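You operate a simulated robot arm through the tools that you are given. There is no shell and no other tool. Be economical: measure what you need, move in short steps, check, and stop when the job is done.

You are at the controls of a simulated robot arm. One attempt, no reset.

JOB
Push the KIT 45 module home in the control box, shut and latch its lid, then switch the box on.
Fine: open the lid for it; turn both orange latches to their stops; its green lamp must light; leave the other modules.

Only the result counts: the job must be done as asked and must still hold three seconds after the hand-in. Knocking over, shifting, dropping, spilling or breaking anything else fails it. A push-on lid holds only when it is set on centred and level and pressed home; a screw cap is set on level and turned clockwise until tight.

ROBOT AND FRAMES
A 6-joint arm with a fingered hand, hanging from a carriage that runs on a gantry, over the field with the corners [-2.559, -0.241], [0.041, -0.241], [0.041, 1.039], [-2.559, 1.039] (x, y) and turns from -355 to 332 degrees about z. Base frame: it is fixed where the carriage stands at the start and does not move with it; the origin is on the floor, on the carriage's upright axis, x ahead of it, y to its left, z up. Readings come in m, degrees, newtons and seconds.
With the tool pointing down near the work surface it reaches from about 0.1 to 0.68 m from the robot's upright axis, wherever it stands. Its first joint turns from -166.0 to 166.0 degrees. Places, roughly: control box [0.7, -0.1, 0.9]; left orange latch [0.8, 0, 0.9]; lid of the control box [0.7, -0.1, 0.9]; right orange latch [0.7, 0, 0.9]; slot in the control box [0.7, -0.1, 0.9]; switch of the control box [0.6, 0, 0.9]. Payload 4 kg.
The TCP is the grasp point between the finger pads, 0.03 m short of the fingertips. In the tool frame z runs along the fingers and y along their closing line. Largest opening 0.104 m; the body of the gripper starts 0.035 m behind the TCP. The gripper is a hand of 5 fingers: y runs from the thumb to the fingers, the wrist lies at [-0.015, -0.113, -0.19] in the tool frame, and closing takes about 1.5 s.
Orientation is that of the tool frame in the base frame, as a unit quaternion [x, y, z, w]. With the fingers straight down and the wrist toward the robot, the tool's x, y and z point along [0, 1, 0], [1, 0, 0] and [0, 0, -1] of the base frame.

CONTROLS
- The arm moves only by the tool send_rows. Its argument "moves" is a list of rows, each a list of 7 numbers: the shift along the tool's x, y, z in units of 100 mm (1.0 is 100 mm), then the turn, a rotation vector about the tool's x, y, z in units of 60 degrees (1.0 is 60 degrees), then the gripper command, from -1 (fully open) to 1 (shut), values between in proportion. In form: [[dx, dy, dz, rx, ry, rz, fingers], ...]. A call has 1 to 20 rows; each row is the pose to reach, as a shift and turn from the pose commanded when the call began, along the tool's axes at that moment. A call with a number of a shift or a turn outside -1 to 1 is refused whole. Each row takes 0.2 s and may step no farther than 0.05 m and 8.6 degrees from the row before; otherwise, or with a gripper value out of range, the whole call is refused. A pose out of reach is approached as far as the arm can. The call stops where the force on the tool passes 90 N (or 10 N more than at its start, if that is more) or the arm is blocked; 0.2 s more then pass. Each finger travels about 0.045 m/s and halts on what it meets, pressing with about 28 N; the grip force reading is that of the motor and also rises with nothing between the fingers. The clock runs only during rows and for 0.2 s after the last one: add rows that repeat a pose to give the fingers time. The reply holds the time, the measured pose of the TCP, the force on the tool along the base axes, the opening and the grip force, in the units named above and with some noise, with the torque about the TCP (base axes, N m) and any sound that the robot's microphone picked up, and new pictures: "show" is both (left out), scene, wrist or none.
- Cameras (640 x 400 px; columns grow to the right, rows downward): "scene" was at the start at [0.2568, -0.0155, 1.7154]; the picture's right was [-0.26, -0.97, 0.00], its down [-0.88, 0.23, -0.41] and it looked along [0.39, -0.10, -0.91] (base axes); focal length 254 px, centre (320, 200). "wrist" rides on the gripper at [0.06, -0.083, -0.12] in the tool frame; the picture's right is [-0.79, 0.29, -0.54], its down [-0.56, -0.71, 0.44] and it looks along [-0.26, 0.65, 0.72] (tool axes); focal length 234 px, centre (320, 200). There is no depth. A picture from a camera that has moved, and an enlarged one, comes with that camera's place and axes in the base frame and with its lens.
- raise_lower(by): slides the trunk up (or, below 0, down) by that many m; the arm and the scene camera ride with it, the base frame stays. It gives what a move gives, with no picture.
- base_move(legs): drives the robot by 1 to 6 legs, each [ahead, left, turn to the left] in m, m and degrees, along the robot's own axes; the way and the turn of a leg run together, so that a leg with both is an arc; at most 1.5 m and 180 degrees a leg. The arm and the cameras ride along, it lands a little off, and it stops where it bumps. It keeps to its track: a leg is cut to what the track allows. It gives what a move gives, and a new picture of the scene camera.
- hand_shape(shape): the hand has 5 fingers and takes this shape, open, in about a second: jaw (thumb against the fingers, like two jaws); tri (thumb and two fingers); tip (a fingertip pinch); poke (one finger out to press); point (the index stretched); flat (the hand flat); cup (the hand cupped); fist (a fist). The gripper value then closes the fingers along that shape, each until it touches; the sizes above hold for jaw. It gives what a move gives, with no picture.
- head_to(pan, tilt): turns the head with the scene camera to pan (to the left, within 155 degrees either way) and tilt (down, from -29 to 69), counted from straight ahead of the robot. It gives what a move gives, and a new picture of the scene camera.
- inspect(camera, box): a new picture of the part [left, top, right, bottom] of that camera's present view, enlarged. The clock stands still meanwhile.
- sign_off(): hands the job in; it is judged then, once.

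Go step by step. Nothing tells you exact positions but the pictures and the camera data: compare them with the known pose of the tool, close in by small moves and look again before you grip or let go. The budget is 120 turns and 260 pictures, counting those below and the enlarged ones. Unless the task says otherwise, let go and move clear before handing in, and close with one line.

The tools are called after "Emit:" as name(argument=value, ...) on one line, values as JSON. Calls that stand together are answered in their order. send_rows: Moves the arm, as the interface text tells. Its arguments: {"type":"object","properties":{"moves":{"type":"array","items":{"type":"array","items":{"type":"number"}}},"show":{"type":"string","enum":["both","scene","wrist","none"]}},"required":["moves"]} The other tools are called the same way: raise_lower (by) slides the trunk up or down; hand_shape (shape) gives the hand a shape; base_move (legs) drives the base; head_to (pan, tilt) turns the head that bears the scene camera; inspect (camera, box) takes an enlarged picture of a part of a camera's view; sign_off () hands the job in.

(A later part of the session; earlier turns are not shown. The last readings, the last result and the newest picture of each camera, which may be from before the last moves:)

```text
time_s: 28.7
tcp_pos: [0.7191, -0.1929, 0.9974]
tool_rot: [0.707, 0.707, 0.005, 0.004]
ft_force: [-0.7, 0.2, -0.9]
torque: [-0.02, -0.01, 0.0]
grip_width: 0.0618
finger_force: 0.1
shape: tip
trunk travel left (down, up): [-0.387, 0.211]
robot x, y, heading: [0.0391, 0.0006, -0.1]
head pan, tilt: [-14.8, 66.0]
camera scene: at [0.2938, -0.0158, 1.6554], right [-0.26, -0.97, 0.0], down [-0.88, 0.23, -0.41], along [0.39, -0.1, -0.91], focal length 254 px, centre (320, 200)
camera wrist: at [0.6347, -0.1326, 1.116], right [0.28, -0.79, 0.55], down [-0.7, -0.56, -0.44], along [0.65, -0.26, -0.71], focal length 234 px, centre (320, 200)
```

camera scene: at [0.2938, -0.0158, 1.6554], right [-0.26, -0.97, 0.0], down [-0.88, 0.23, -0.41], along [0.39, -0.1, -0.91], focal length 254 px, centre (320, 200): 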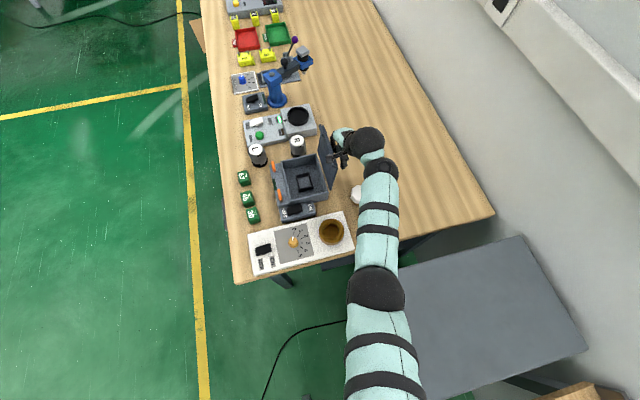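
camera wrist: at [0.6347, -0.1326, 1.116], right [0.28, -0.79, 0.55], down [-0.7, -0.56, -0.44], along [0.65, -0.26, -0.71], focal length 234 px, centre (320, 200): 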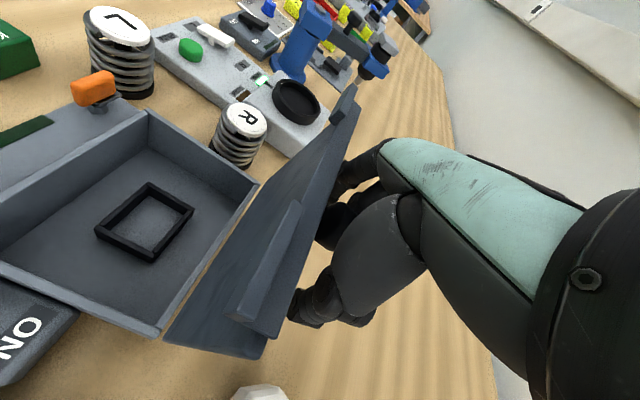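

The lid stays open by itself, and the slot frame centre is near (0.721, -0.067, 0.847), square to the axes. I'll open fully, lift straight up away from the lid, and move over KIT 45 to look at the gaps.

Emit:
send_rows(moves=[[-0.03, 0, 0, 0, 0, 0, -0.6], [-0.08, 0, -0.2, 0, 0, 0, -0.6], [-0.1, 0, -0.5, 0, 0, 0, -0.6], [-0.1, 0, -0.8, 0, 0, 0, -0.6], [-0.1, 0, -1.0, 0, 0, 0, -0.6]], show="none")

Emit:
send_rows(moves=[[0.2, 0, -0.2, 0, 0, 0, -0.6], [0.6, 0, -0.2, 0, 0, 0, -0.6], [1, 0, -0.2, 0, 0, 0, -0.6]], show="none")

Emit:
send_rows(moves=[[0.4, 0, 0, 0, 0, 0, -0.6], [0.8, 0, 0, 0, 0, 0, -0.6], [1, 0, 0, 0, 0, 0, -0.6]], show="none")

Emit:
send_rows(moves=[[0.4, 0, 0, 0, 0, 0, -0.6], [0.8, 0, 0, 0, 0, 0, -0.6], [1, 0, 0, 0, 0, 0, -0.6]], show="both")

```text
time_s: 29.9
tcp_pos: [0.7178, -0.1992, 1.0992]
tool_rot: [0.707, 0.707, 0.003, 0.003]
ft_force: [0.8, -0.2, 0.3]
torque: [0.02, -0.02, 0.0]
grip_width: 0.0832
finger_force: 0.1
shape: tip
trunk travel left (down, up): [-0.387, 0.211]
robot x, y, heading: [0.0375, -0.0003, 0.1]
head pan, tilt: [-14.8, 66.0]
```

```text
time_s: 30.7
tcp_pos: [0.7189, -0.1009, 1.1209]
tool_rot: [0.708, 0.706, 0.004, 0.004]
ft_force: [0.1, 0.0, -0.2]
torque: [-0.01, 0.02, 0.02]
grip_width: 0.0829
finger_force: 0.0
shape: tip
trunk travel left (down, up): [-0.387, 0.211]
robot x, y, heading: [0.0354, 0.0008, 0.0]
head pan, tilt: [-14.8, 66.0]
```

```text
time_s: 31.5
tcp_pos: [0.7193, 0.0006, 1.1191]
tool_rot: [0.708, 0.706, 0.003, 0.003]
ft_force: [0.2, -0.4, 0.3]
torque: [0.01, -0.02, 0.01]
grip_width: 0.0828
finger_force: 0.1
shape: tip
trunk travel left (down, up): [-0.387, 0.211]
robot x, y, heading: [0.0393, 0.0035, -0.2]
head pan, tilt: [-14.8, 66.0]
```

```text
time_s: 32.3
tcp_pos: [0.7206, 0.0993, 1.1169]
tool_rot: [0.708, 0.706, 0.003, 0.003]
ft_force: [0.2, 0.3, 0.2]
torque: [-0.03, 0.0, 0.04]
grip_width: 0.0829
finger_force: 0.0
shape: tip
trunk travel left (down, up): [-0.387, 0.211]
robot x, y, heading: [0.038, 0.0009, -0.1]
head pan, tilt: [-14.8, 66.0]
camera scene: at [0.2938, -0.0157, 1.6554], right [-0.26, -0.97, 0.0], down [-0.88, 0.23, -0.41], along [0.39, -0.1, -0.91], focal length 254 px, centre (320, 200)
camera wrist: at [0.6366, 0.1586, 1.235], right [0.28, -0.79, 0.55], down [-0.7, -0.56, -0.44], along [0.65, -0.26, -0.71], focal length 234 px, centre (320, 200)
```

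scene: 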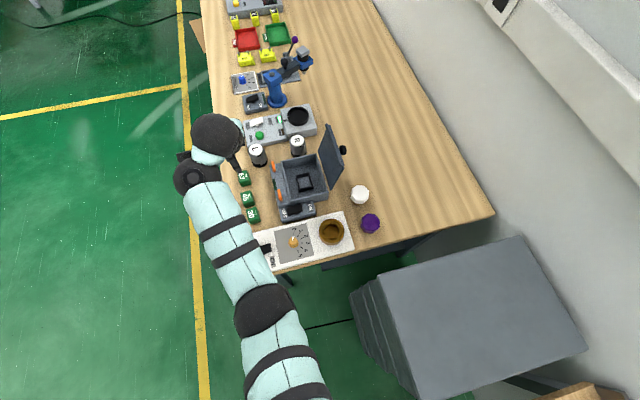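
wrist: 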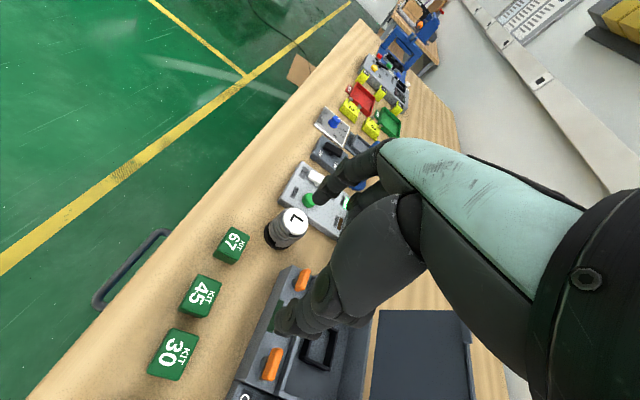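

Emit:
inspect(camera="wrist", box=[130, 210, 280, 400])

Emit:
inspect(camera="scene", box=[225, 130, 345, 225])

```text
2.11 times, centred on (205, 305) of wrist
camera zoom: at [0.6366, 0.1586, 1.235], right [0.28, -0.79, 0.55], down [-0.7, -0.56, -0.44], along [0.65, -0.26, -0.71], focal length 493 px, centre (562, -21)
```

zoom: 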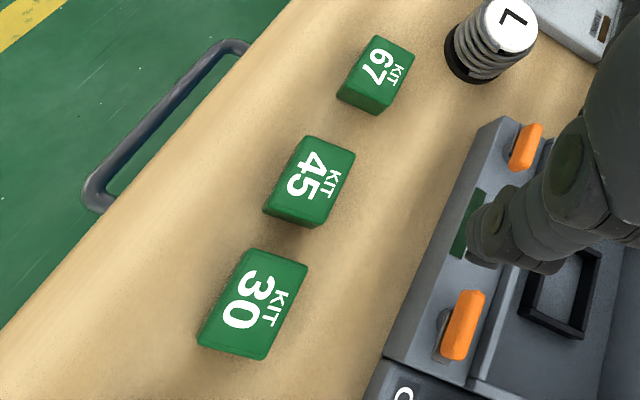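

```text
4.21 times, centred on (285, 178) of scene
camera zoom: at [0.2938, -0.0157, 1.6554], right [-0.26, -0.97, 0.0], down [-0.88, 0.23, -0.41], along [0.39, -0.1, -0.91], focal length 1068 px, centre (467, 295)
```

zoom: 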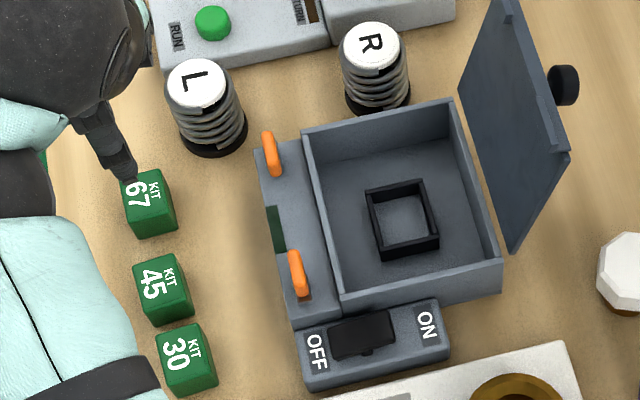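

I need a closer look to measure the module and the gaps, so I'll go lower, still well above it.

Emit:
send_rows(moves=[[0.3, -0.05, 0.3, 0, 0, 0, -0.6], [0.3, -0.1, 0.7, 0, 0, 0, -0.6], [0.3, -0.1, 1.0, 0, 0, 0, -0.6]], show="none")

Emit:
inspect(camera="wrist", box=[140, 160, 360, 400])

```text
time_s: 33.1
tcp_pos: [0.7095, 0.1315, 1.0152]
tool_rot: [0.708, 0.706, 0.003, 0.003]
ft_force: [0.3, -0.3, -0.6]
torque: [0.0, 0.01, -0.01]
grip_width: 0.0827
finger_force: 0.0
shape: tip
trunk travel left (down, up): [-0.387, 0.211]
robot x, y, heading: [0.0377, 0.001, -0.3]
head pan, tilt: [-14.8, 66.0]
```

```text
1.67 times, centred on (250, 280) of wrist
camera zoom: at [0.6253, 0.1896, 1.1349], right [0.28, -0.79, 0.55], down [-0.7, -0.56, -0.44], along [0.65, -0.26, -0.71], focal length 390 px, centre (437, 67)
```

zoom: 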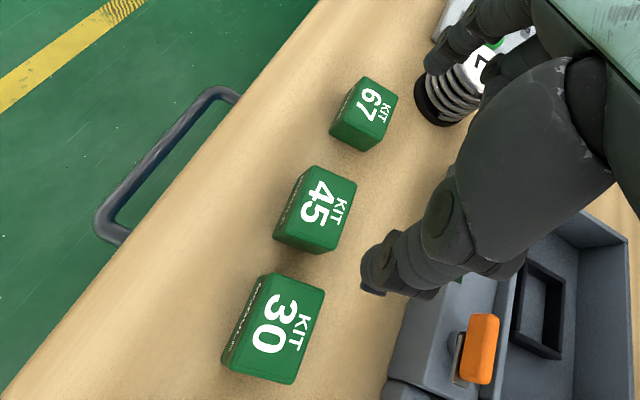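

The module measures about 42 mm in x by 32 mm in y, centred near (0.708, 0.132), with a gap of about 24 mm to KIT 30. Pinching along x with a narrowed opening fits, so I'll narrow and descend part way.

Emit:
send_rows(moves=[[0, 0, 0.2, 0, 0, 0, -0.15], [0, -0.01, 0.4, 0, 0, 0, -0.15], [0, -0.01, 0.6, 0, 0, 0, -0.15], [0, -0.01, 0.75, 0, 0, 0, -0.15], [0, -0.01, 0.75, 0, 0, 0, -0.15]], show="none")

Emit:
inspect(camera="wrist", box=[200, 120, 440, 360])

Emit:
inspect(camera="scene", box=[190, 130, 310, 230])

```text
time_s: 34.3
tcp_pos: [0.7087, 0.129, 0.9416]
tool_rot: [0.708, 0.707, 0.003, 0.003]
ft_force: [-0.2, 0.8, 0.3]
torque: [-0.01, 0.0, 0.02]
grip_width: 0.06
finger_force: 0.0
shape: tip
trunk travel left (down, up): [-0.387, 0.211]
robot x, y, heading: [0.0396, -0.0029, -0.1]
head pan, tilt: [-14.8, 66.0]
```

```text
1.67 times, centred on (320, 240) of wrist
camera zoom: at [0.6255, 0.1885, 1.0606], right [0.28, -0.79, 0.55], down [-0.7, -0.56, -0.44], along [0.65, -0.26, -0.71], focal length 390 px, centre (320, 133)
```

zoom: 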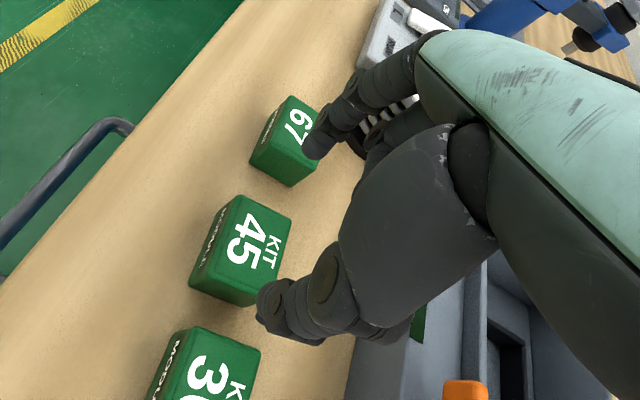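

```text
4.00 times, centred on (250, 180) of scene
camera zoom: at [0.2938, -0.0158, 1.6554], right [-0.26, -0.97, 0.0], down [-0.88, 0.23, -0.41], along [0.39, -0.1, -0.91], focal length 1015 px, centre (600, 280)
```

zoom: 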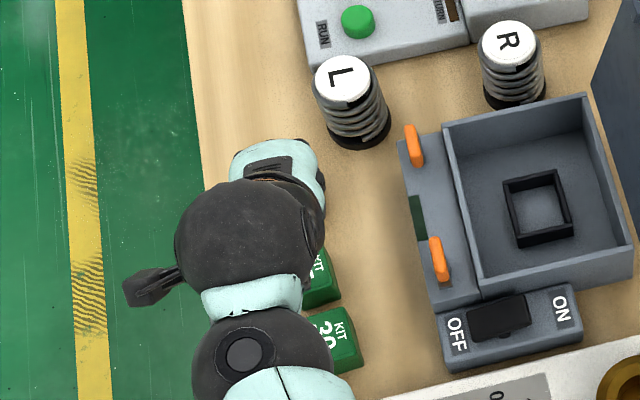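

The KIT 45 top is at z≈0.875 and the module is turned about 8.5° anticlockwise. I'll match that yaw, shift slightly to +y and descend in two stages.

Emit:
send_rows(moves=[[0.045, -0.01, 0, 0, 0, -0.14, -0.15], [0.045, -0.01, 0.2, 0, 0, -0.14, -0.15], [0.045, -0.01, 0.4, 0, 0, -0.14, -0.15], [0.045, -0.01, 0.46, 0, 0, -0.14, -0.15]], show="none")

Emit:
inspect(camera="wrist", box=[200, 120, 440, 360])

```text
time_s: 35.3
tcp_pos: [0.7104, 0.1354, 0.8949]
tool_rot: [0.655, 0.756, 0.003, 0.004]
ft_force: [0.5, 0.0, 0.4]
torque: [-0.01, 0.01, 0.0]
grip_width: 0.0598
finger_force: 0.1
shape: tip
trunk travel left (down, up): [-0.387, 0.211]
robot x, y, heading: [0.0359, 0.0016, -0.2]
head pan, tilt: [-14.8, 66.0]
```

```text
1.67 times, centred on (320, 240) of wrist
camera zoom: at [0.617, 0.1815, 1.0138], right [0.39, -0.74, 0.55], down [-0.61, -0.65, -0.44], along [0.68, -0.16, -0.71], focal length 390 px, centre (320, 133)
```

zoom: 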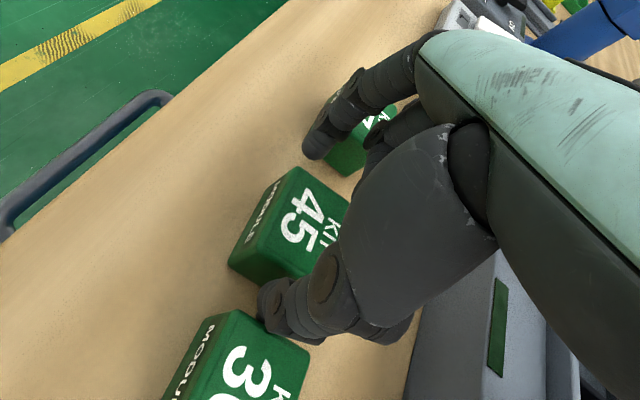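

Clearance to KIT 30 is a few mm on the thumb side. I'll narrow slightly, correct by 2–3 mm and descend to gripping depth.

Emit:
send_rows(moves=[[0.028, -0.016, 0, 0, 0, 0, -0.04], [0.028, -0.016, 0, 0, 0, 0, -0.04], [0.028, -0.016, 0.1, 0, 0, 0, -0.04], [0.028, -0.016, 0.2, 0, 0, 0, -0.04], [0.028, -0.016, 0.24, 0, 0, 0, -0.04]], show="none")

Emit:
inspect(camera="wrist", box=[200, 120, 440, 360])

```text
time_s: 36.5
tcp_pos: [0.7053, 0.1354, 0.8718]
tool_rot: [0.654, 0.756, 0.003, 0.004]
ft_force: [-0.3, 0.4, 1.0]
torque: [-0.02, -0.06, 0.03]
grip_width: 0.0539
finger_force: 0.0
shape: tip
trunk travel left (down, up): [-0.387, 0.211]
robot x, y, heading: [0.0381, 0.0024, -0.1]
head pan, tilt: [-14.8, 66.0]
```

```text
1.67 times, centred on (320, 240) of wrist
camera zoom: at [0.6147, 0.1822, 0.9906], right [0.39, -0.74, 0.55], down [-0.61, -0.65, -0.44], along [0.68, -0.16, -0.71], focal length 390 px, centre (320, 133)
```

zoom: 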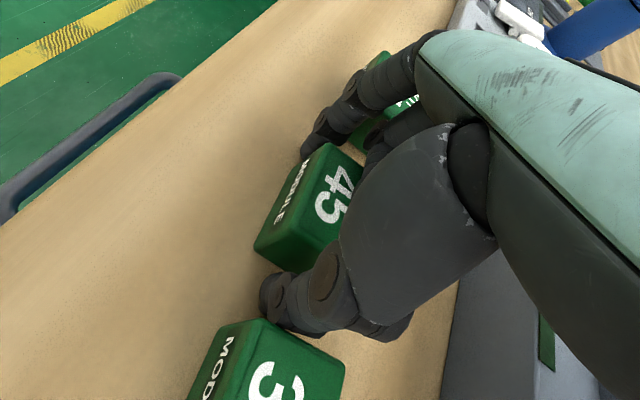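

The thumb is in the gap and the index is on the far side with no contact, so I'm closing.

Emit:
send_rows(moves=[[0, 0, 0, 0, 0, 0, 0.15], [0, 0, 0, 0, 0, 0, 0.3], [0, 0, 0, 0, 0, 0, 0.6], [0, 0, 0, 0, 0, 0, 1], [0, 0, 0, 0, 0, 0, 1], [0, 0, 0, 0, 0, 0, 1]], show="none")

Emit:
inspect(camera="wrist", box=[200, 120, 440, 360])

```text
time_s: 37.9
tcp_pos: [0.7062, 0.1361, 0.8722]
tool_rot: [0.654, 0.756, 0.003, 0.004]
ft_force: [-0.1, 0.1, -0.1]
torque: [0.0, 0.03, 0.0]
grip_width: 0.0397
finger_force: 27.9
shape: tip
trunk travel left (down, up): [-0.387, 0.211]
robot x, y, heading: [0.042, 0.0035, -0.2]
head pan, tilt: [-14.8, 66.0]
```

```text
1.67 times, centred on (320, 240) of wrist
camera zoom: at [0.6147, 0.1823, 0.9907], right [0.39, -0.74, 0.55], down [-0.61, -0.65, -0.44], along [0.68, -0.16, -0.71], focal length 390 px, centre (320, 133)
```

zoom: 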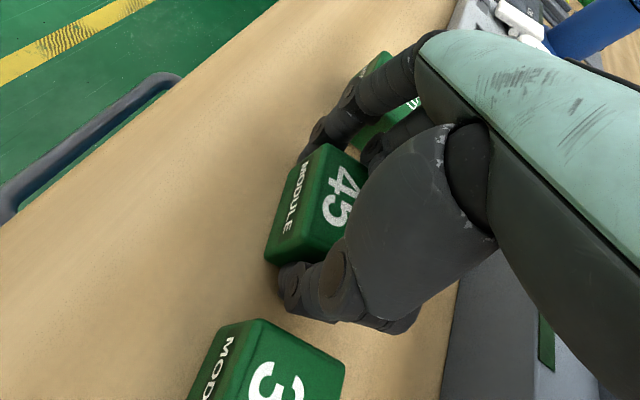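

KIT 45 is gripped at 39.7 mm width. I'm lifting it straight up and looking.

Emit:
send_rows(moves=[[0, 0, -0.15, 0, 0, 0, 1], [0, 0, -0.4, 0, 0, 0, 1], [0, 0, -0.7, 0, 0, 0, 1], [0, 0, -1.0, 0, 0, 0, 1]], show="none")

Emit:
send_rows(moves=[[0, 0, -0.2, 0, 0, 0.07, 1], [0, 0, -0.4, 0, 0, 0.14, 1], [0, 0, -0.4, 0, 0, 0.14, 1]], show="both")

Emit:
inspect(camera="wrist", box=[240, 160, 400, 320])

```text
time_s: 38.9
tcp_pos: [0.7056, 0.1376, 0.9739]
tool_rot: [0.654, 0.756, 0.004, 0.004]
ft_force: [1.0, 0.3, 0.0]
torque: [0.01, 0.0, -0.02]
grip_width: 0.0397
finger_force: 28.2
shape: tip
trunk travel left (down, up): [-0.387, 0.211]
robot x, y, heading: [0.0371, -0.0017, -0.3]
head pan, tilt: [-14.8, 66.0]
```

```text
time_s: 39.7
tcp_pos: [0.7056, 0.1377, 1.0143]
tool_rot: [0.708, 0.706, 0.004, 0.004]
ft_force: [0.2, 0.3, -0.6]
torque: [0.0, 0.01, -0.03]
grip_width: 0.0399
finger_force: 28.3
shape: tip
trunk travel left (down, up): [-0.387, 0.211]
robot x, y, heading: [0.0338, 0.0003, -0.1]
head pan, tilt: [-14.8, 66.0]
camera scene: at [0.2938, -0.0158, 1.6554], right [-0.26, -0.97, 0.0], down [-0.88, 0.23, -0.41], along [0.39, -0.1, -0.91], focal length 254 px, centre (320, 200)
camera wrist: at [0.6219, 0.1958, 1.1326], right [0.28, -0.79, 0.55], down [-0.7, -0.56, -0.44], along [0.65, -0.26, -0.71], focal length 234 px, centre (320, 200)
```

scene: 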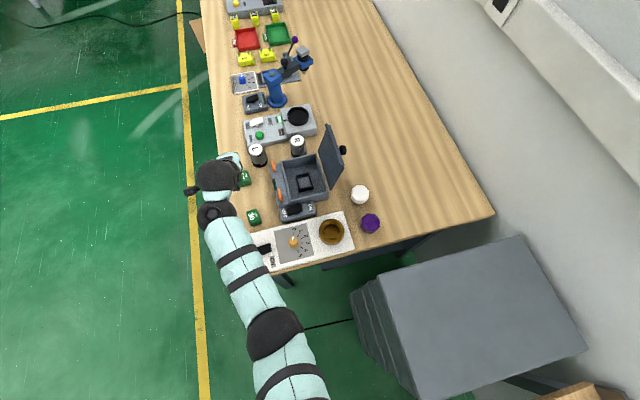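
wrist: 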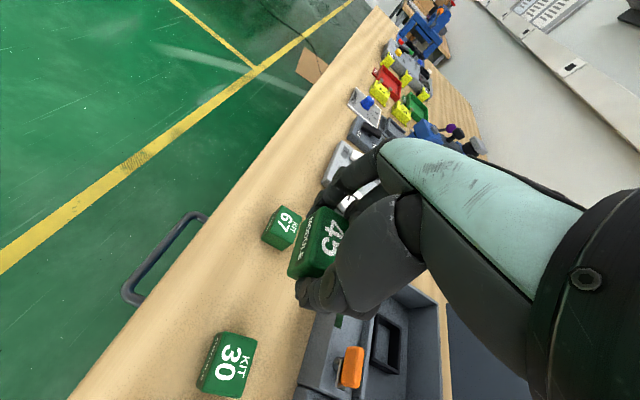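

```text
2.50 times, centred on (320, 240) of wrist
camera zoom: at [0.6219, 0.1958, 1.1326], right [0.28, -0.79, 0.55], down [-0.7, -0.56, -0.44], along [0.65, -0.26, -0.71], focal length 585 px, centre (320, 100)
```

zoom: 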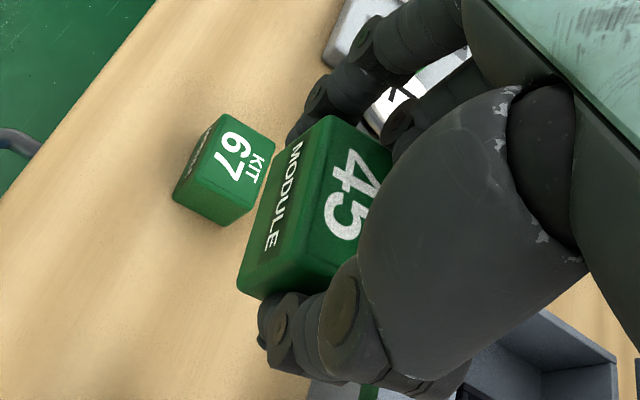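

The module is held level and nearly square. I'll carry it over the slot at a safe height.

Emit:
send_rows(moves=[[-0.3, 0, -0.1, 0, 0, 0, 1], [-0.65, 0.05, -0.1, 0, 0, 0, 1], [-1.0, 0.08, -0.1, 0, 0, 0, 1]], show="none")

Emit:
send_rows(moves=[[-0.3, 0.03, 0, 0, 0, 0, 1], [-0.65, 0.06, 0, 0, 0, 0, 1], [-1.0, 0.06, 0, 0, 0, 0, 1], [-1.0, 0.06, 0.1, 0, 0, 0, 1]], show="both")

Emit:
inspect(camera="wrist", box=[180, 160, 420, 400])

```text
time_s: 40.5
tcp_pos: [0.7141, 0.0367, 1.0229]
tool_rot: [0.707, 0.707, 0.004, 0.004]
ft_force: [-0.2, 1.4, -0.9]
torque: [0.0, 0.01, -0.02]
grip_width: 0.0397
finger_force: 27.9
shape: tip
trunk travel left (down, up): [-0.387, 0.211]
robot x, y, heading: [0.0371, -0.0001, -0.2]
head pan, tilt: [-14.8, 66.0]
```

```text
time_s: 41.5
tcp_pos: [0.7178, -0.0635, 1.0144]
tool_rot: [0.708, 0.706, 0.004, 0.004]
ft_force: [-0.6, -0.1, -1.1]
torque: [0.02, 0.0, 0.02]
grip_width: 0.0398
finger_force: 27.5
shape: tip
trunk travel left (down, up): [-0.387, 0.211]
robot x, y, heading: [0.0332, 0.0005, 0.2]
head pan, tilt: [-14.8, 66.0]
camera scene: at [0.2938, -0.0158, 1.6554], right [-0.26, -0.97, 0.0], down [-0.88, 0.23, -0.41], along [0.39, -0.1, -0.91], focal length 254 px, centre (320, 200)
camera wrist: at [0.6346, -0.004, 1.1325], right [0.28, -0.79, 0.55], down [-0.7, -0.56, -0.44], along [0.65, -0.26, -0.71], focal length 234 px, centre (320, 200)
```

scene: 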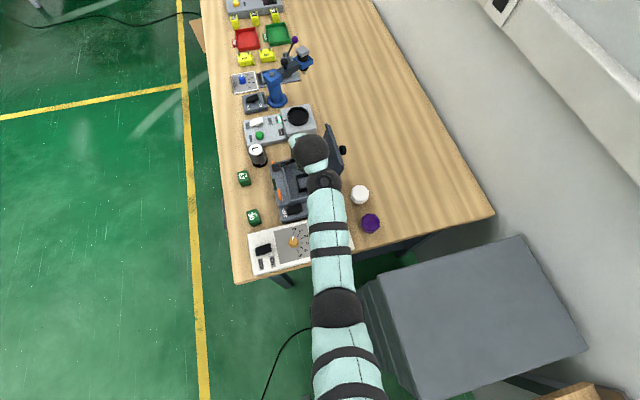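
wrist: 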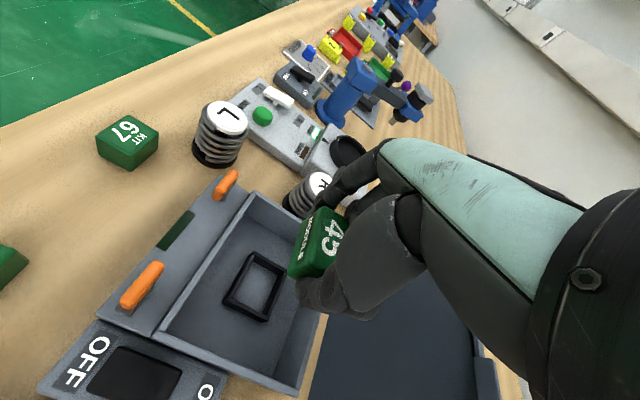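

```text
1.67 times, centred on (300, 280) of wrist
camera zoom: at [0.6346, -0.004, 1.1325], right [0.28, -0.79, 0.55], down [-0.7, -0.56, -0.44], along [0.65, -0.26, -0.71], focal length 390 px, centre (353, 67)
```

zoom: 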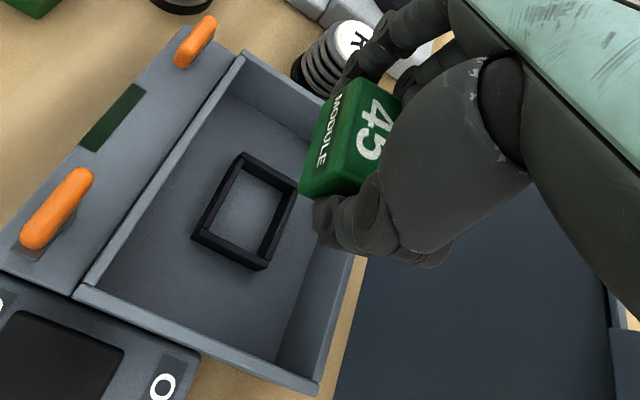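

I'm zooming on the module in hand and on the frame to compare their alignment.

Emit:
inspect(camera="wrist", box=[275, 190, 355, 290])

Emit:
inspect(camera="wrist", box=[210, 235, 310, 335])

```text
4.00 times, centred on (315, 240) of wrist
camera zoom: at [0.6346, -0.004, 1.1325], right [0.28, -0.79, 0.55], down [-0.7, -0.56, -0.44], along [0.65, -0.26, -0.71], focal length 937 px, centre (340, 40)
```

zoom: 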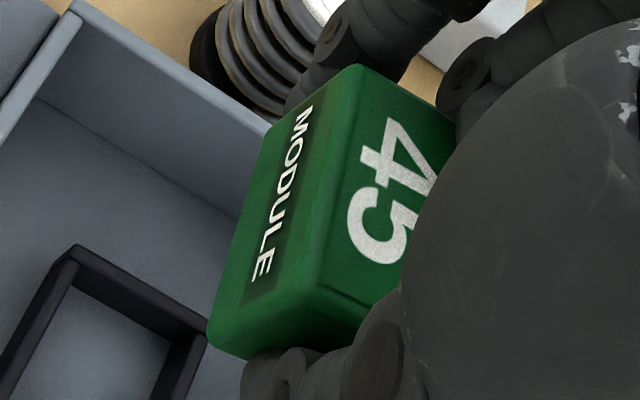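

```text
4.00 times, centred on (260, 285) of wrist
camera zoom: at [0.6346, -0.004, 1.1325], right [0.28, -0.79, 0.55], down [-0.7, -0.56, -0.44], along [0.65, -0.26, -0.71], focal length 937 px, centre (560, -140)
```

zoom: 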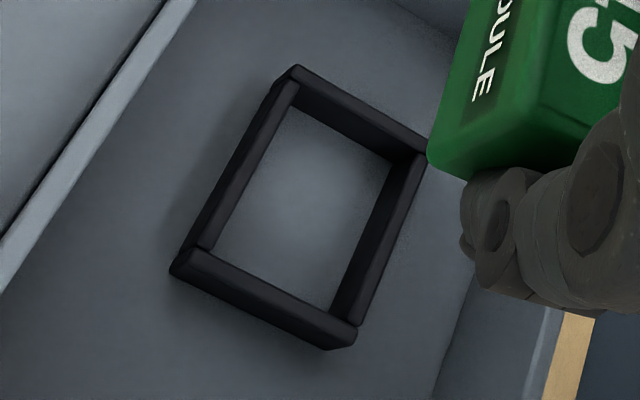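

The module sits turned about +8° in the grip and 5 mm off toward -y, while the frame is square. I'll turn the hand back by 9°, correct the offset, and lower to just above the frame to re-measure.

Emit:
send_rows(moves=[[-0.03, 0.02, 0, 0, 0, 0.075, 1], [-0.053, 0.041, 0, 0, 0, 0.15, 1], [-0.053, 0.041, 0.3, 0, 0, 0.15, 1], [-0.053, 0.041, 0.6, 0, 0, 0.15, 1], [-0.053, 0.041, 0.8, 0, 0, 0.15, 1], [-0.053, 0.041, 0.8, 0, 0, 0.15, 1]], show="none")

Emit:
inspect(camera="wrist", box=[240, 190, 380, 310])

Emit:
inspect(camera="wrist", box=[120, 120, 440, 400])

```text
time_s: 42.9
tcp_pos: [0.7236, -0.0688, 0.9311]
tool_rot: [0.761, 0.648, 0.004, 0.004]
ft_force: [0.5, 0.9, -0.5]
torque: [-0.02, -0.01, -0.02]
grip_width: 0.0397
finger_force: 28.4
shape: tip
trunk travel left (down, up): [-0.387, 0.211]
robot x, y, heading: [0.037, 0.0044, -0.4]
head pan, tilt: [-14.8, 66.0]
```

```text
3.33 times, centred on (310, 250) of wrist
camera zoom: at [0.6509, 0.0027, 1.0502], right [0.15, -0.82, 0.54], down [-0.78, -0.44, -0.44], along [0.61, -0.36, -0.71], focal length 781 px, centre (353, 33)
```

zoom: 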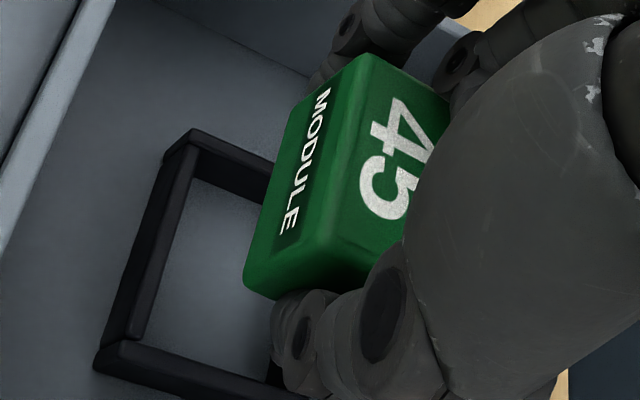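

```text
1.43 times, centred on (280, 260) of wrist
camera zoom: at [0.6509, 0.0027, 1.0502], right [0.15, -0.82, 0.54], down [-0.78, -0.44, -0.44], along [0.61, -0.36, -0.71], focal length 334 px, centre (377, 114)
```

zoom: 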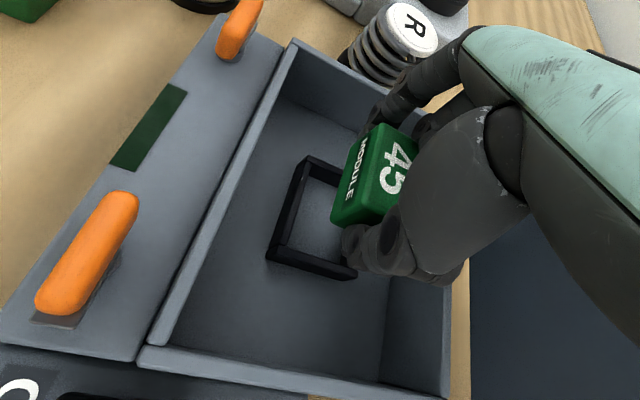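

The module looks parallel to the frame. I'll lower another 17 mm and compare its bottom edge with the frame directly.

Emit:
send_rows(moves=[[0, 0, 0.1, 0, 0, 0, 1], [0, 0, 0.17, 0, 0, 0, 1], [0, 0, 0.17, 0, 0, 0, 1]], show="none")

Emit:
inspect(camera="wrist", box=[240, 190, 380, 310])

Emit:
inspect(camera="scene", box=[260, 130, 350, 220])

```text
time_s: 43.7
tcp_pos: [0.7235, -0.0674, 0.9151]
tool_rot: [0.761, 0.649, 0.005, 0.003]
ft_force: [0.9, 0.5, -0.6]
torque: [-0.01, -0.05, 0.01]
grip_width: 0.0397
finger_force: 28.2
shape: tip
trunk travel left (down, up): [-0.387, 0.211]
robot x, y, heading: [0.036, -0.0026, -0.0]
head pan, tilt: [-14.8, 66.0]
```

```text
3.33 times, centred on (310, 250) of wrist
camera zoom: at [0.6512, 0.004, 1.0336], right [0.15, -0.82, 0.54], down [-0.78, -0.44, -0.44], along [0.61, -0.36, -0.71], focal length 781 px, centre (353, 33)
```

zoom: 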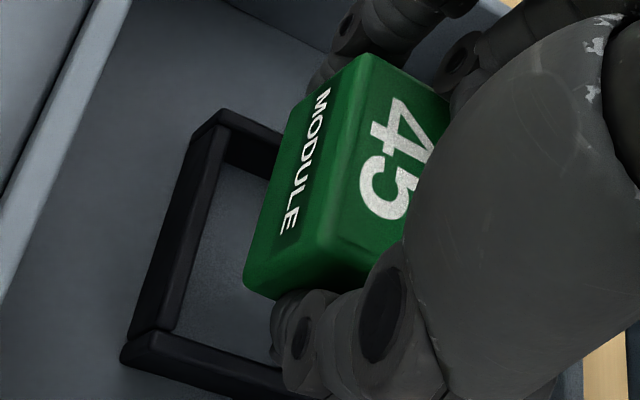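

```text
4.44 times, centred on (305, 175) of scene
camera zoom: at [0.2938, -0.0158, 1.6554], right [-0.26, -0.97, 0.0], down [-0.88, 0.23, -0.41], along [0.39, -0.1, -0.91], focal length 1128 px, centre (387, 311)
```

zoom: 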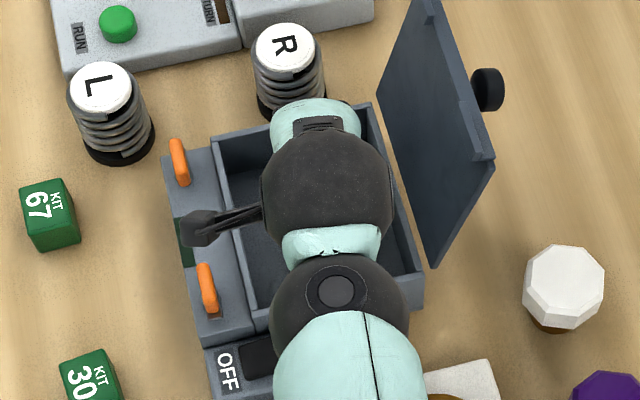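

By the close view the module fits inside the frame with a 2 mm shift to -y. I'm lowering in small steps and watching the force.

Emit:
send_rows(moves=[[-0.02, 0.003, 0.05, 0, 0, 0, 1], [-0.02, 0.003, 0.12, 0, 0, 0, 1], [-0.02, 0.003, 0.19, 0, 0, 0, 1], [-0.02, 0.003, 0.24, 0, 0, 0, 1], [-0.02, 0.003, 0.28, 0, 0, 0, 1]], show="none")

Emit:
inspect(camera="wrist", box=[240, 190, 380, 310])

```text
time_s: 44.9
tcp_pos: [0.7311, -0.0712, 0.8956]
tool_rot: [0.761, 0.649, 0.008, 0.008]
ft_force: [-10.9, 1.9, 41.6]
torque: [-0.16, 0.16, -0.08]
grip_width: 0.0416
finger_force: 28.2
shape: tip
trunk travel left (down, up): [-0.387, 0.211]
robot x, y, heading: [0.0359, 0.0034, -0.1]
head pan, tilt: [-14.8, 66.0]
```

```text
3.33 times, centred on (310, 250) of wrist
camera zoom: at [0.6559, 0.0014, 1.013], right [0.15, -0.82, 0.55], down [-0.77, -0.44, -0.45], along [0.61, -0.36, -0.7], focal length 781 px, centre (353, 33)
```

zoom: 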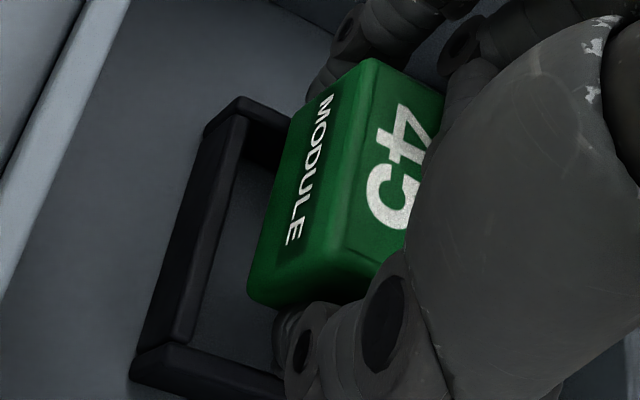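

It touched the frame: the module is too far toward -y and +x. I'll lift 12 mm, shift by (-5, +6) mm and look.

Emit:
send_rows(moves=[[-0.02, 0, -0.1, 0, 0, 0, 1], [-0.02, 0, -0.2, 0, 0, 0, 1], [0.055, -0.06, -0.2, 0, 0, 0, 1], [0.055, -0.06, -0.2, 0, 0, 0, 1]], show="none")

Emit:
inspect(camera="wrist", box=[240, 190, 380, 310])

```text
time_s: 45.9
tcp_pos: [0.7171, -0.0636, 0.9062]
tool_rot: [0.761, 0.649, 0.003, 0.003]
ft_force: [-0.4, -0.3, -1.1]
torque: [0.01, 0.0, -0.01]
grip_width: 0.0397
finger_force: 28.2
shape: tip
trunk travel left (down, up): [-0.387, 0.211]
robot x, y, heading: [0.0351, -0.001, 0.1]
head pan, tilt: [-14.8, 66.0]
```

```text
3.33 times, centred on (310, 250) of wrist
camera zoom: at [0.6445, 0.0071, 1.0242], right [0.16, -0.82, 0.54], down [-0.78, -0.44, -0.44], along [0.6, -0.36, -0.71], focal length 781 px, centre (353, 33)
```

zoom: 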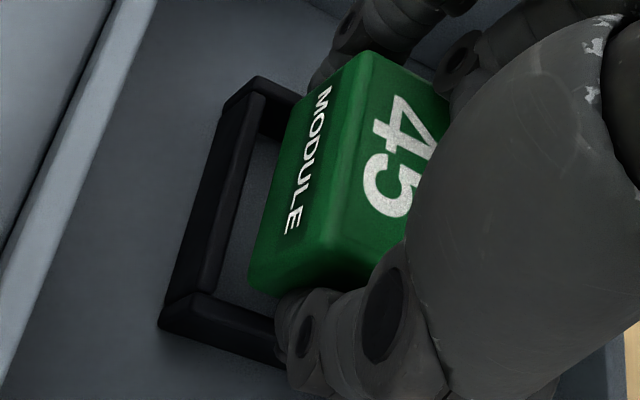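

Predicting the last 10 mm, the module falls within the frame opening with a shift of about 1 mm in each of +x and +y. I'm lowering slowly.

Emit:
send_rows(moves=[[0.011, 0.008, 0.05, 0, 0, 0, 1], [0.011, 0.008, 0.1, 0, 0, 0, 1], [0.011, 0.008, 0.14, 0, 0, 0, 1], [0.011, 0.008, 0.18, 0, 0, 0, 1]], show="none")

Emit:
inspect(camera="wrist", box=[240, 190, 380, 310])

```text
time_s: 46.9
tcp_pos: [0.7269, -0.0628, 0.897]
tool_rot: [0.761, 0.649, 0.008, 0.008]
ft_force: [-9.4, 2.8, 43.2]
torque: [0.19, 1.77, -0.11]
grip_width: 0.0398
finger_force: 28.3
shape: tip
trunk travel left (down, up): [-0.387, 0.211]
robot x, y, heading: [0.0369, 0.0012, -0.0]
head pan, tilt: [-14.8, 66.0]
```

```text
3.33 times, centred on (310, 250) of wrist
camera zoom: at [0.6527, 0.0087, 1.0147], right [0.15, -0.82, 0.55], down [-0.77, -0.44, -0.45], along [0.61, -0.36, -0.7], focal length 781 px, centre (353, 33)
```

zoom: 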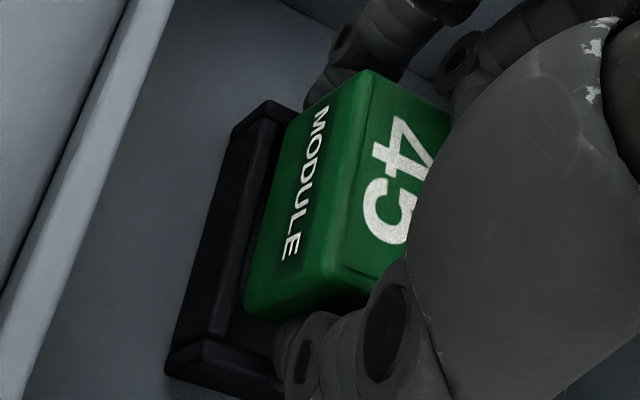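

The torque shows it's the thumb tip resting on the frame wall; the module itself is already a few mm inside the opening. I'll ease up to unload, centre in x, check, and then release it into the frame.

Emit:
send_rows(moves=[[0, 0, -0.05, 0, 0, 0, 1], [0, 0.03, -0.09, 0, 0, 0, 1], [0, 0.03, -0.09, 0, 0, 0, 1]], show="none")

Emit:
inspect(camera="wrist", box=[240, 190, 380, 310])

```text
time_s: 47.7
tcp_pos: [0.723, -0.0647, 0.8965]
tool_rot: [0.761, 0.649, 0.003, 0.002]
ft_force: [3.2, 2.7, 4.9]
torque: [0.08, -0.05, 0.01]
grip_width: 0.04
finger_force: 28.0
shape: tip
trunk travel left (down, up): [-0.387, 0.211]
robot x, y, heading: [0.0368, 0.001, -0.3]
head pan, tilt: [-14.8, 66.0]
```

```text
3.33 times, centred on (310, 250) of wrist
camera zoom: at [0.6508, 0.0074, 1.0158], right [0.16, -0.82, 0.54], down [-0.78, -0.44, -0.44], along [0.6, -0.36, -0.71], focal length 781 px, centre (353, 33)
```

zoom: 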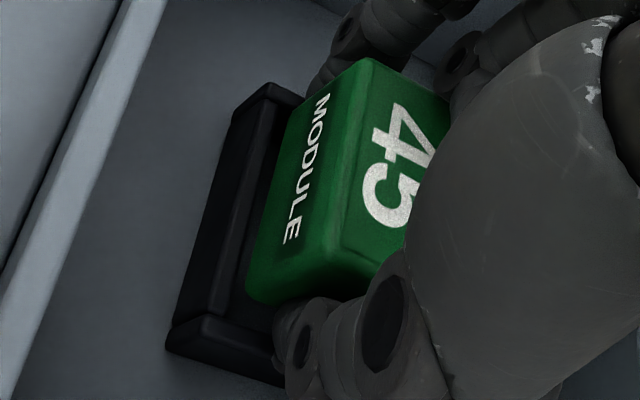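

Emit:
send_rows(moves=[[0.02, -0.006, 0, 0, 0, 0, 1], [0.02, -0.006, 0, 0, 0, 0, 1], [0.02, -0.006, 0, 0, 0, 0, 0.4], [0.02, -0.006, 0, 0, 0, 0, 0.2], [0.02, -0.006, 0, 0, 0, 0, 0.1], [0.02, -0.006, 0, 0, 0, 0, 0], [0.02, -0.006, 0, 0, 0, 0, -0.1], [0.02, -0.006, 0, 0, 0, 0, -0.1]], show="none")

Emit:
inspect(camera="wrist", box=[220, 180, 400, 320])

```text
time_s: 49.5
tcp_pos: [0.7233, -0.0623, 0.899]
tool_rot: [0.761, 0.649, 0.004, 0.003]
ft_force: [0.3, -0.2, -0.6]
torque: [0.02, 0.03, 0.02]
grip_width: 0.0565
finger_force: 0.0
shape: tip
trunk travel left (down, up): [-0.387, 0.211]
robot x, y, heading: [0.0379, -0.0003, 0.1]
head pan, tilt: [-14.8, 66.0]
```

```text
2.86 times, centred on (310, 250) of wrist
camera zoom: at [0.6507, 0.0095, 1.0177], right [0.15, -0.82, 0.54], down [-0.78, -0.44, -0.44], along [0.61, -0.36, -0.71], focal length 669 px, centre (349, 57)
```

zoom: 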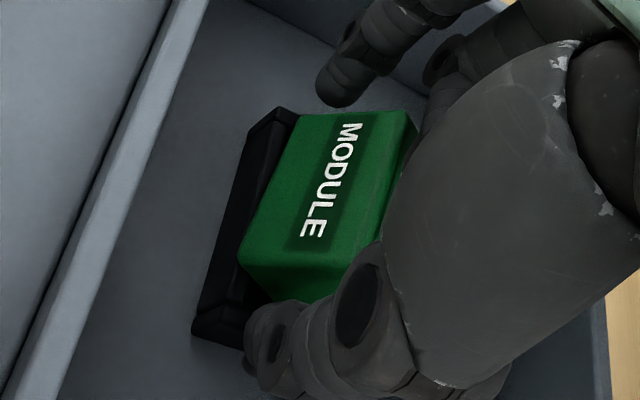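

The module tipped toward -y on release. I'll raise the hand straight up, open, and look.

Emit:
send_rows(moves=[[0, 0, 0, 0, 0, 0, -0.3], [0, 0, -0.2, 0, 0, 0, -0.3], [0, 0, -0.5, 0, 0, 0, -0.3], [0, 0, -0.9, 0, 0, 0, -0.3]], show="none")

Emit:
inspect(camera="wrist", box=[160, 180, 360, 380])

```text
time_s: 50.5
tcp_pos: [0.7208, -0.0604, 0.9886]
tool_rot: [0.761, 0.649, 0.004, 0.002]
ft_force: [-0.2, 0.2, 0.6]
torque: [0.02, -0.04, -0.01]
grip_width: 0.0673
finger_force: 0.1
shape: tip
trunk travel left (down, up): [-0.387, 0.211]
robot x, y, heading: [0.0346, -0.0014, -0.1]
head pan, tilt: [-14.8, 66.0]
```

```text
2.00 times, centred on (260, 280) of wrist
camera zoom: at [0.6479, 0.0108, 1.1069], right [0.16, -0.82, 0.54], down [-0.78, -0.44, -0.44], along [0.6, -0.36, -0.71], focal length 468 px, centre (440, 40)
```

zoom: 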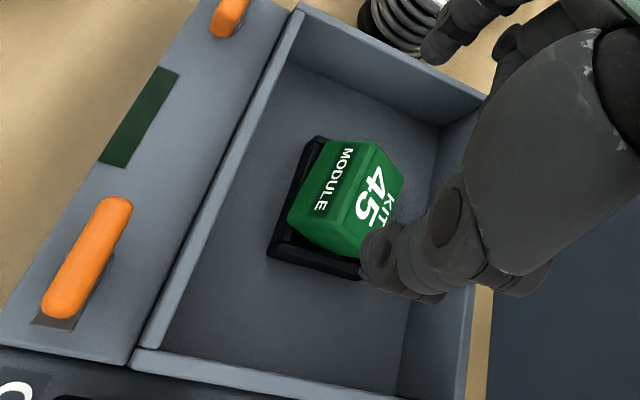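

The module leans with its +y bottom edge in the frame and its -y side on the frame's -y wall. I'm checking from the scene camera before nudging it upright.

Emit:
send_rows(moves=[[0.3, -0.3, -0.1, 0, 0, 0, 0], [0.6, -0.7, -0.1, 0, 0, 0, 1], [0.9, -1.0, -0.1, 0, 0, 0, 1]], show="none")

Emit:
inspect(camera="scene", box=[260, 130, 350, 220])

Emit:
inspect(camera="wrist", box=[200, 100, 360, 260])

```text
time_s: 51.3
tcp_pos: [0.638, 0.0463, 0.9982]
tool_rot: [0.761, 0.649, 0.004, 0.003]
ft_force: [-0.5, -0.2, 0.9]
torque: [0.01, -0.01, -0.03]
grip_width: 0.0002
finger_force: 0.0
shape: tip
trunk travel left (down, up): [-0.387, 0.211]
robot x, y, heading: [0.0349, 0.0004, -0.1]
head pan, tilt: [-14.8, 66.0]
```

```text
4.44 times, centred on (305, 175) of scene
camera zoom: at [0.2937, -0.0158, 1.6554], right [-0.26, -0.97, 0.0], down [-0.88, 0.23, -0.41], along [0.39, -0.1, -0.91], focal length 1128 px, centre (387, 311)
```

zoom: 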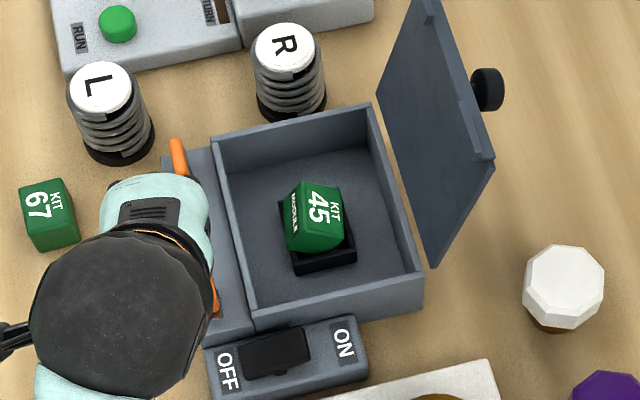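

```text
2.50 times, centred on (280, 180) of wrist
camera zoom: at [0.5651, 0.1173, 1.1184], right [0.16, -0.82, 0.54], down [-0.78, -0.44, -0.44], along [0.61, -0.36, -0.71], focal length 585 px, centre (420, 250)
```

zoom: 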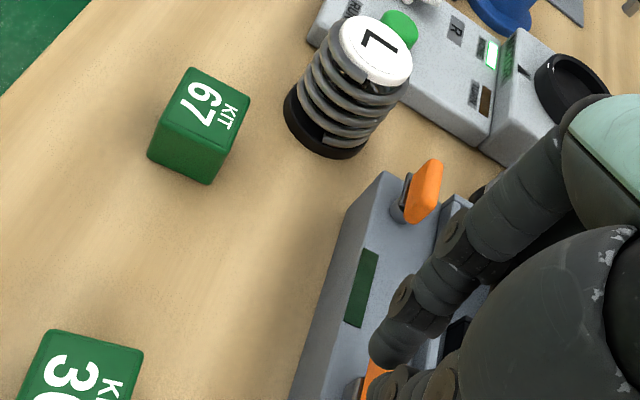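

On second look, the +y bottom edge sits on the +y wall of the frame and the -y side is already down inside. It needs a small push toward -y. I'll put the closed fingertips between the front rim and the module.

Emit:
send_rows(moves=[[-0.1, 0.3, 0, 0, 0, -0.05, 1], [-0.3, 0.6, 0, 0, 0, -0.1, 1], [-0.5, 0.88, 0, 0, 0, -0.15, 1], [-0.61, 0.88, 0, 0, 0, -0.15, 1], [-0.61, 0.88, 0.3, 0, 0, -0.15, 1]], show="none")

Emit:
inspect(camera="wrist", box=[200, 140, 440, 380])

```text
time_s: 52.5
tcp_pos: [0.7143, -0.0286, 0.9707]
tool_rot: [0.708, 0.706, 0.004, 0.003]
ft_force: [-0.6, -0.8, 0.3]
torque: [-0.03, -0.04, 0.0]
grip_width: 0.0002
finger_force: 28.3
shape: tip
trunk travel left (down, up): [-0.387, 0.211]
robot x, y, heading: [0.0392, 0.0002, -0.1]
head pan, tilt: [-14.8, 66.0]
```

```text
1.67 times, centred on (320, 260) of wrist
camera zoom: at [0.6307, 0.031, 1.0887], right [0.28, -0.79, 0.55], down [-0.7, -0.56, -0.44], along [0.65, -0.26, -0.71], focal length 390 px, centre (320, 100)
```

zoom: 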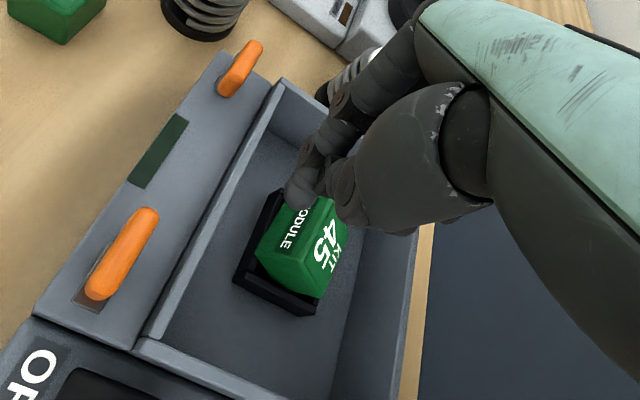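

The fingertip end is about 31 mm below the TCP as expected. I'm going down in front of the module, then I'll push toward -y.

Emit:
send_rows(moves=[[0.025, 0.02, 0.2, 0, 0, 0, 1], [0.025, 0.02, 0.4, 0, 0, 0, 1], [0.025, 0.02, 0.55, 0, 0, 0, 1], [0.025, 0.02, 0.64, 0, 0, 0, 1]], show="none")

Emit:
send_rows(moves=[[-0.05, 0, 0, 0, 0, 0, 1], [-0.1, 0, 0, 0, 0, 0, 1], [-0.15, 0, 0, 0, 0, 0, 1]], show="none")

Emit:
inspect(camera="wrist", box=[220, 160, 420, 360])

```text
time_s: 53.5
tcp_pos: [0.717, -0.0277, 0.9033]
tool_rot: [0.708, 0.706, 0.004, 0.003]
ft_force: [-0.8, -0.5, -0.4]
torque: [0.0, 0.01, 0.01]
grip_width: 0.0
finger_force: 27.7
shape: tip
trunk travel left (down, up): [-0.387, 0.211]
robot x, y, heading: [0.0417, 0.0003, 0.1]
head pan, tilt: [-14.8, 66.0]
```

```text
time_s: 54.3
tcp_pos: [0.7183, -0.0445, 0.9038]
tool_rot: [0.708, 0.706, 0.004, 0.004]
ft_force: [-0.6, 0.5, 0.1]
torque: [0.01, 0.01, -0.01]
grip_width: 0.0
finger_force: 27.9
shape: tip
trunk travel left (down, up): [-0.387, 0.211]
robot x, y, heading: [0.0334, 0.0024, -0.2]
head pan, tilt: [-14.8, 66.0]
```

```text
2.00 times, centred on (320, 260) of wrist
camera zoom: at [0.6349, 0.0151, 1.0221], right [0.28, -0.79, 0.55], down [-0.7, -0.56, -0.44], along [0.65, -0.26, -0.71], focal length 468 px, centre (320, 80)
```

zoom: 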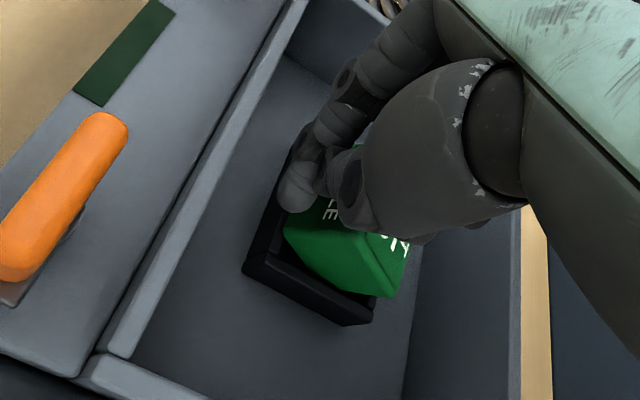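

Emit:
send_rows(moves=[[-0.03, 0, 0, 0, 0, 0, 1], [-0.06, 0, 0, 0, 0, 0, 1], [-0.09, 0, 0, 0, 0, 0, 1]], show="none")

Emit:
inspect(camera="wrist", box=[220, 160, 420, 360])

```text
time_s: 55.1
tcp_pos: [0.7172, -0.0494, 0.9044]
tool_rot: [0.707, 0.708, 0.004, 0.003]
ft_force: [0.0, 6.6, 3.3]
torque: [0.13, 0.0, 0.07]
grip_width: 0.0
finger_force: 27.5
shape: tip
trunk travel left (down, up): [-0.387, 0.211]
robot x, y, heading: [0.0358, -0.0002, -0.0]
head pan, tilt: [-14.8, 66.0]
```

```text
2.00 times, centred on (320, 260) of wrist
camera zoom: at [0.6338, 0.0092, 1.0231], right [0.28, -0.79, 0.55], down [-0.7, -0.56, -0.44], along [0.66, -0.26, -0.71], focal length 468 px, centre (320, 80)
```

zoom: 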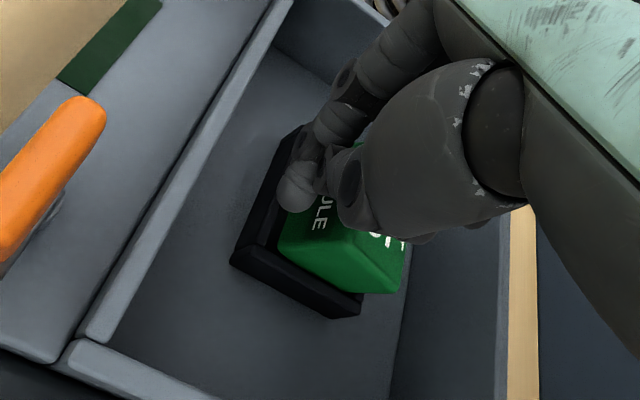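

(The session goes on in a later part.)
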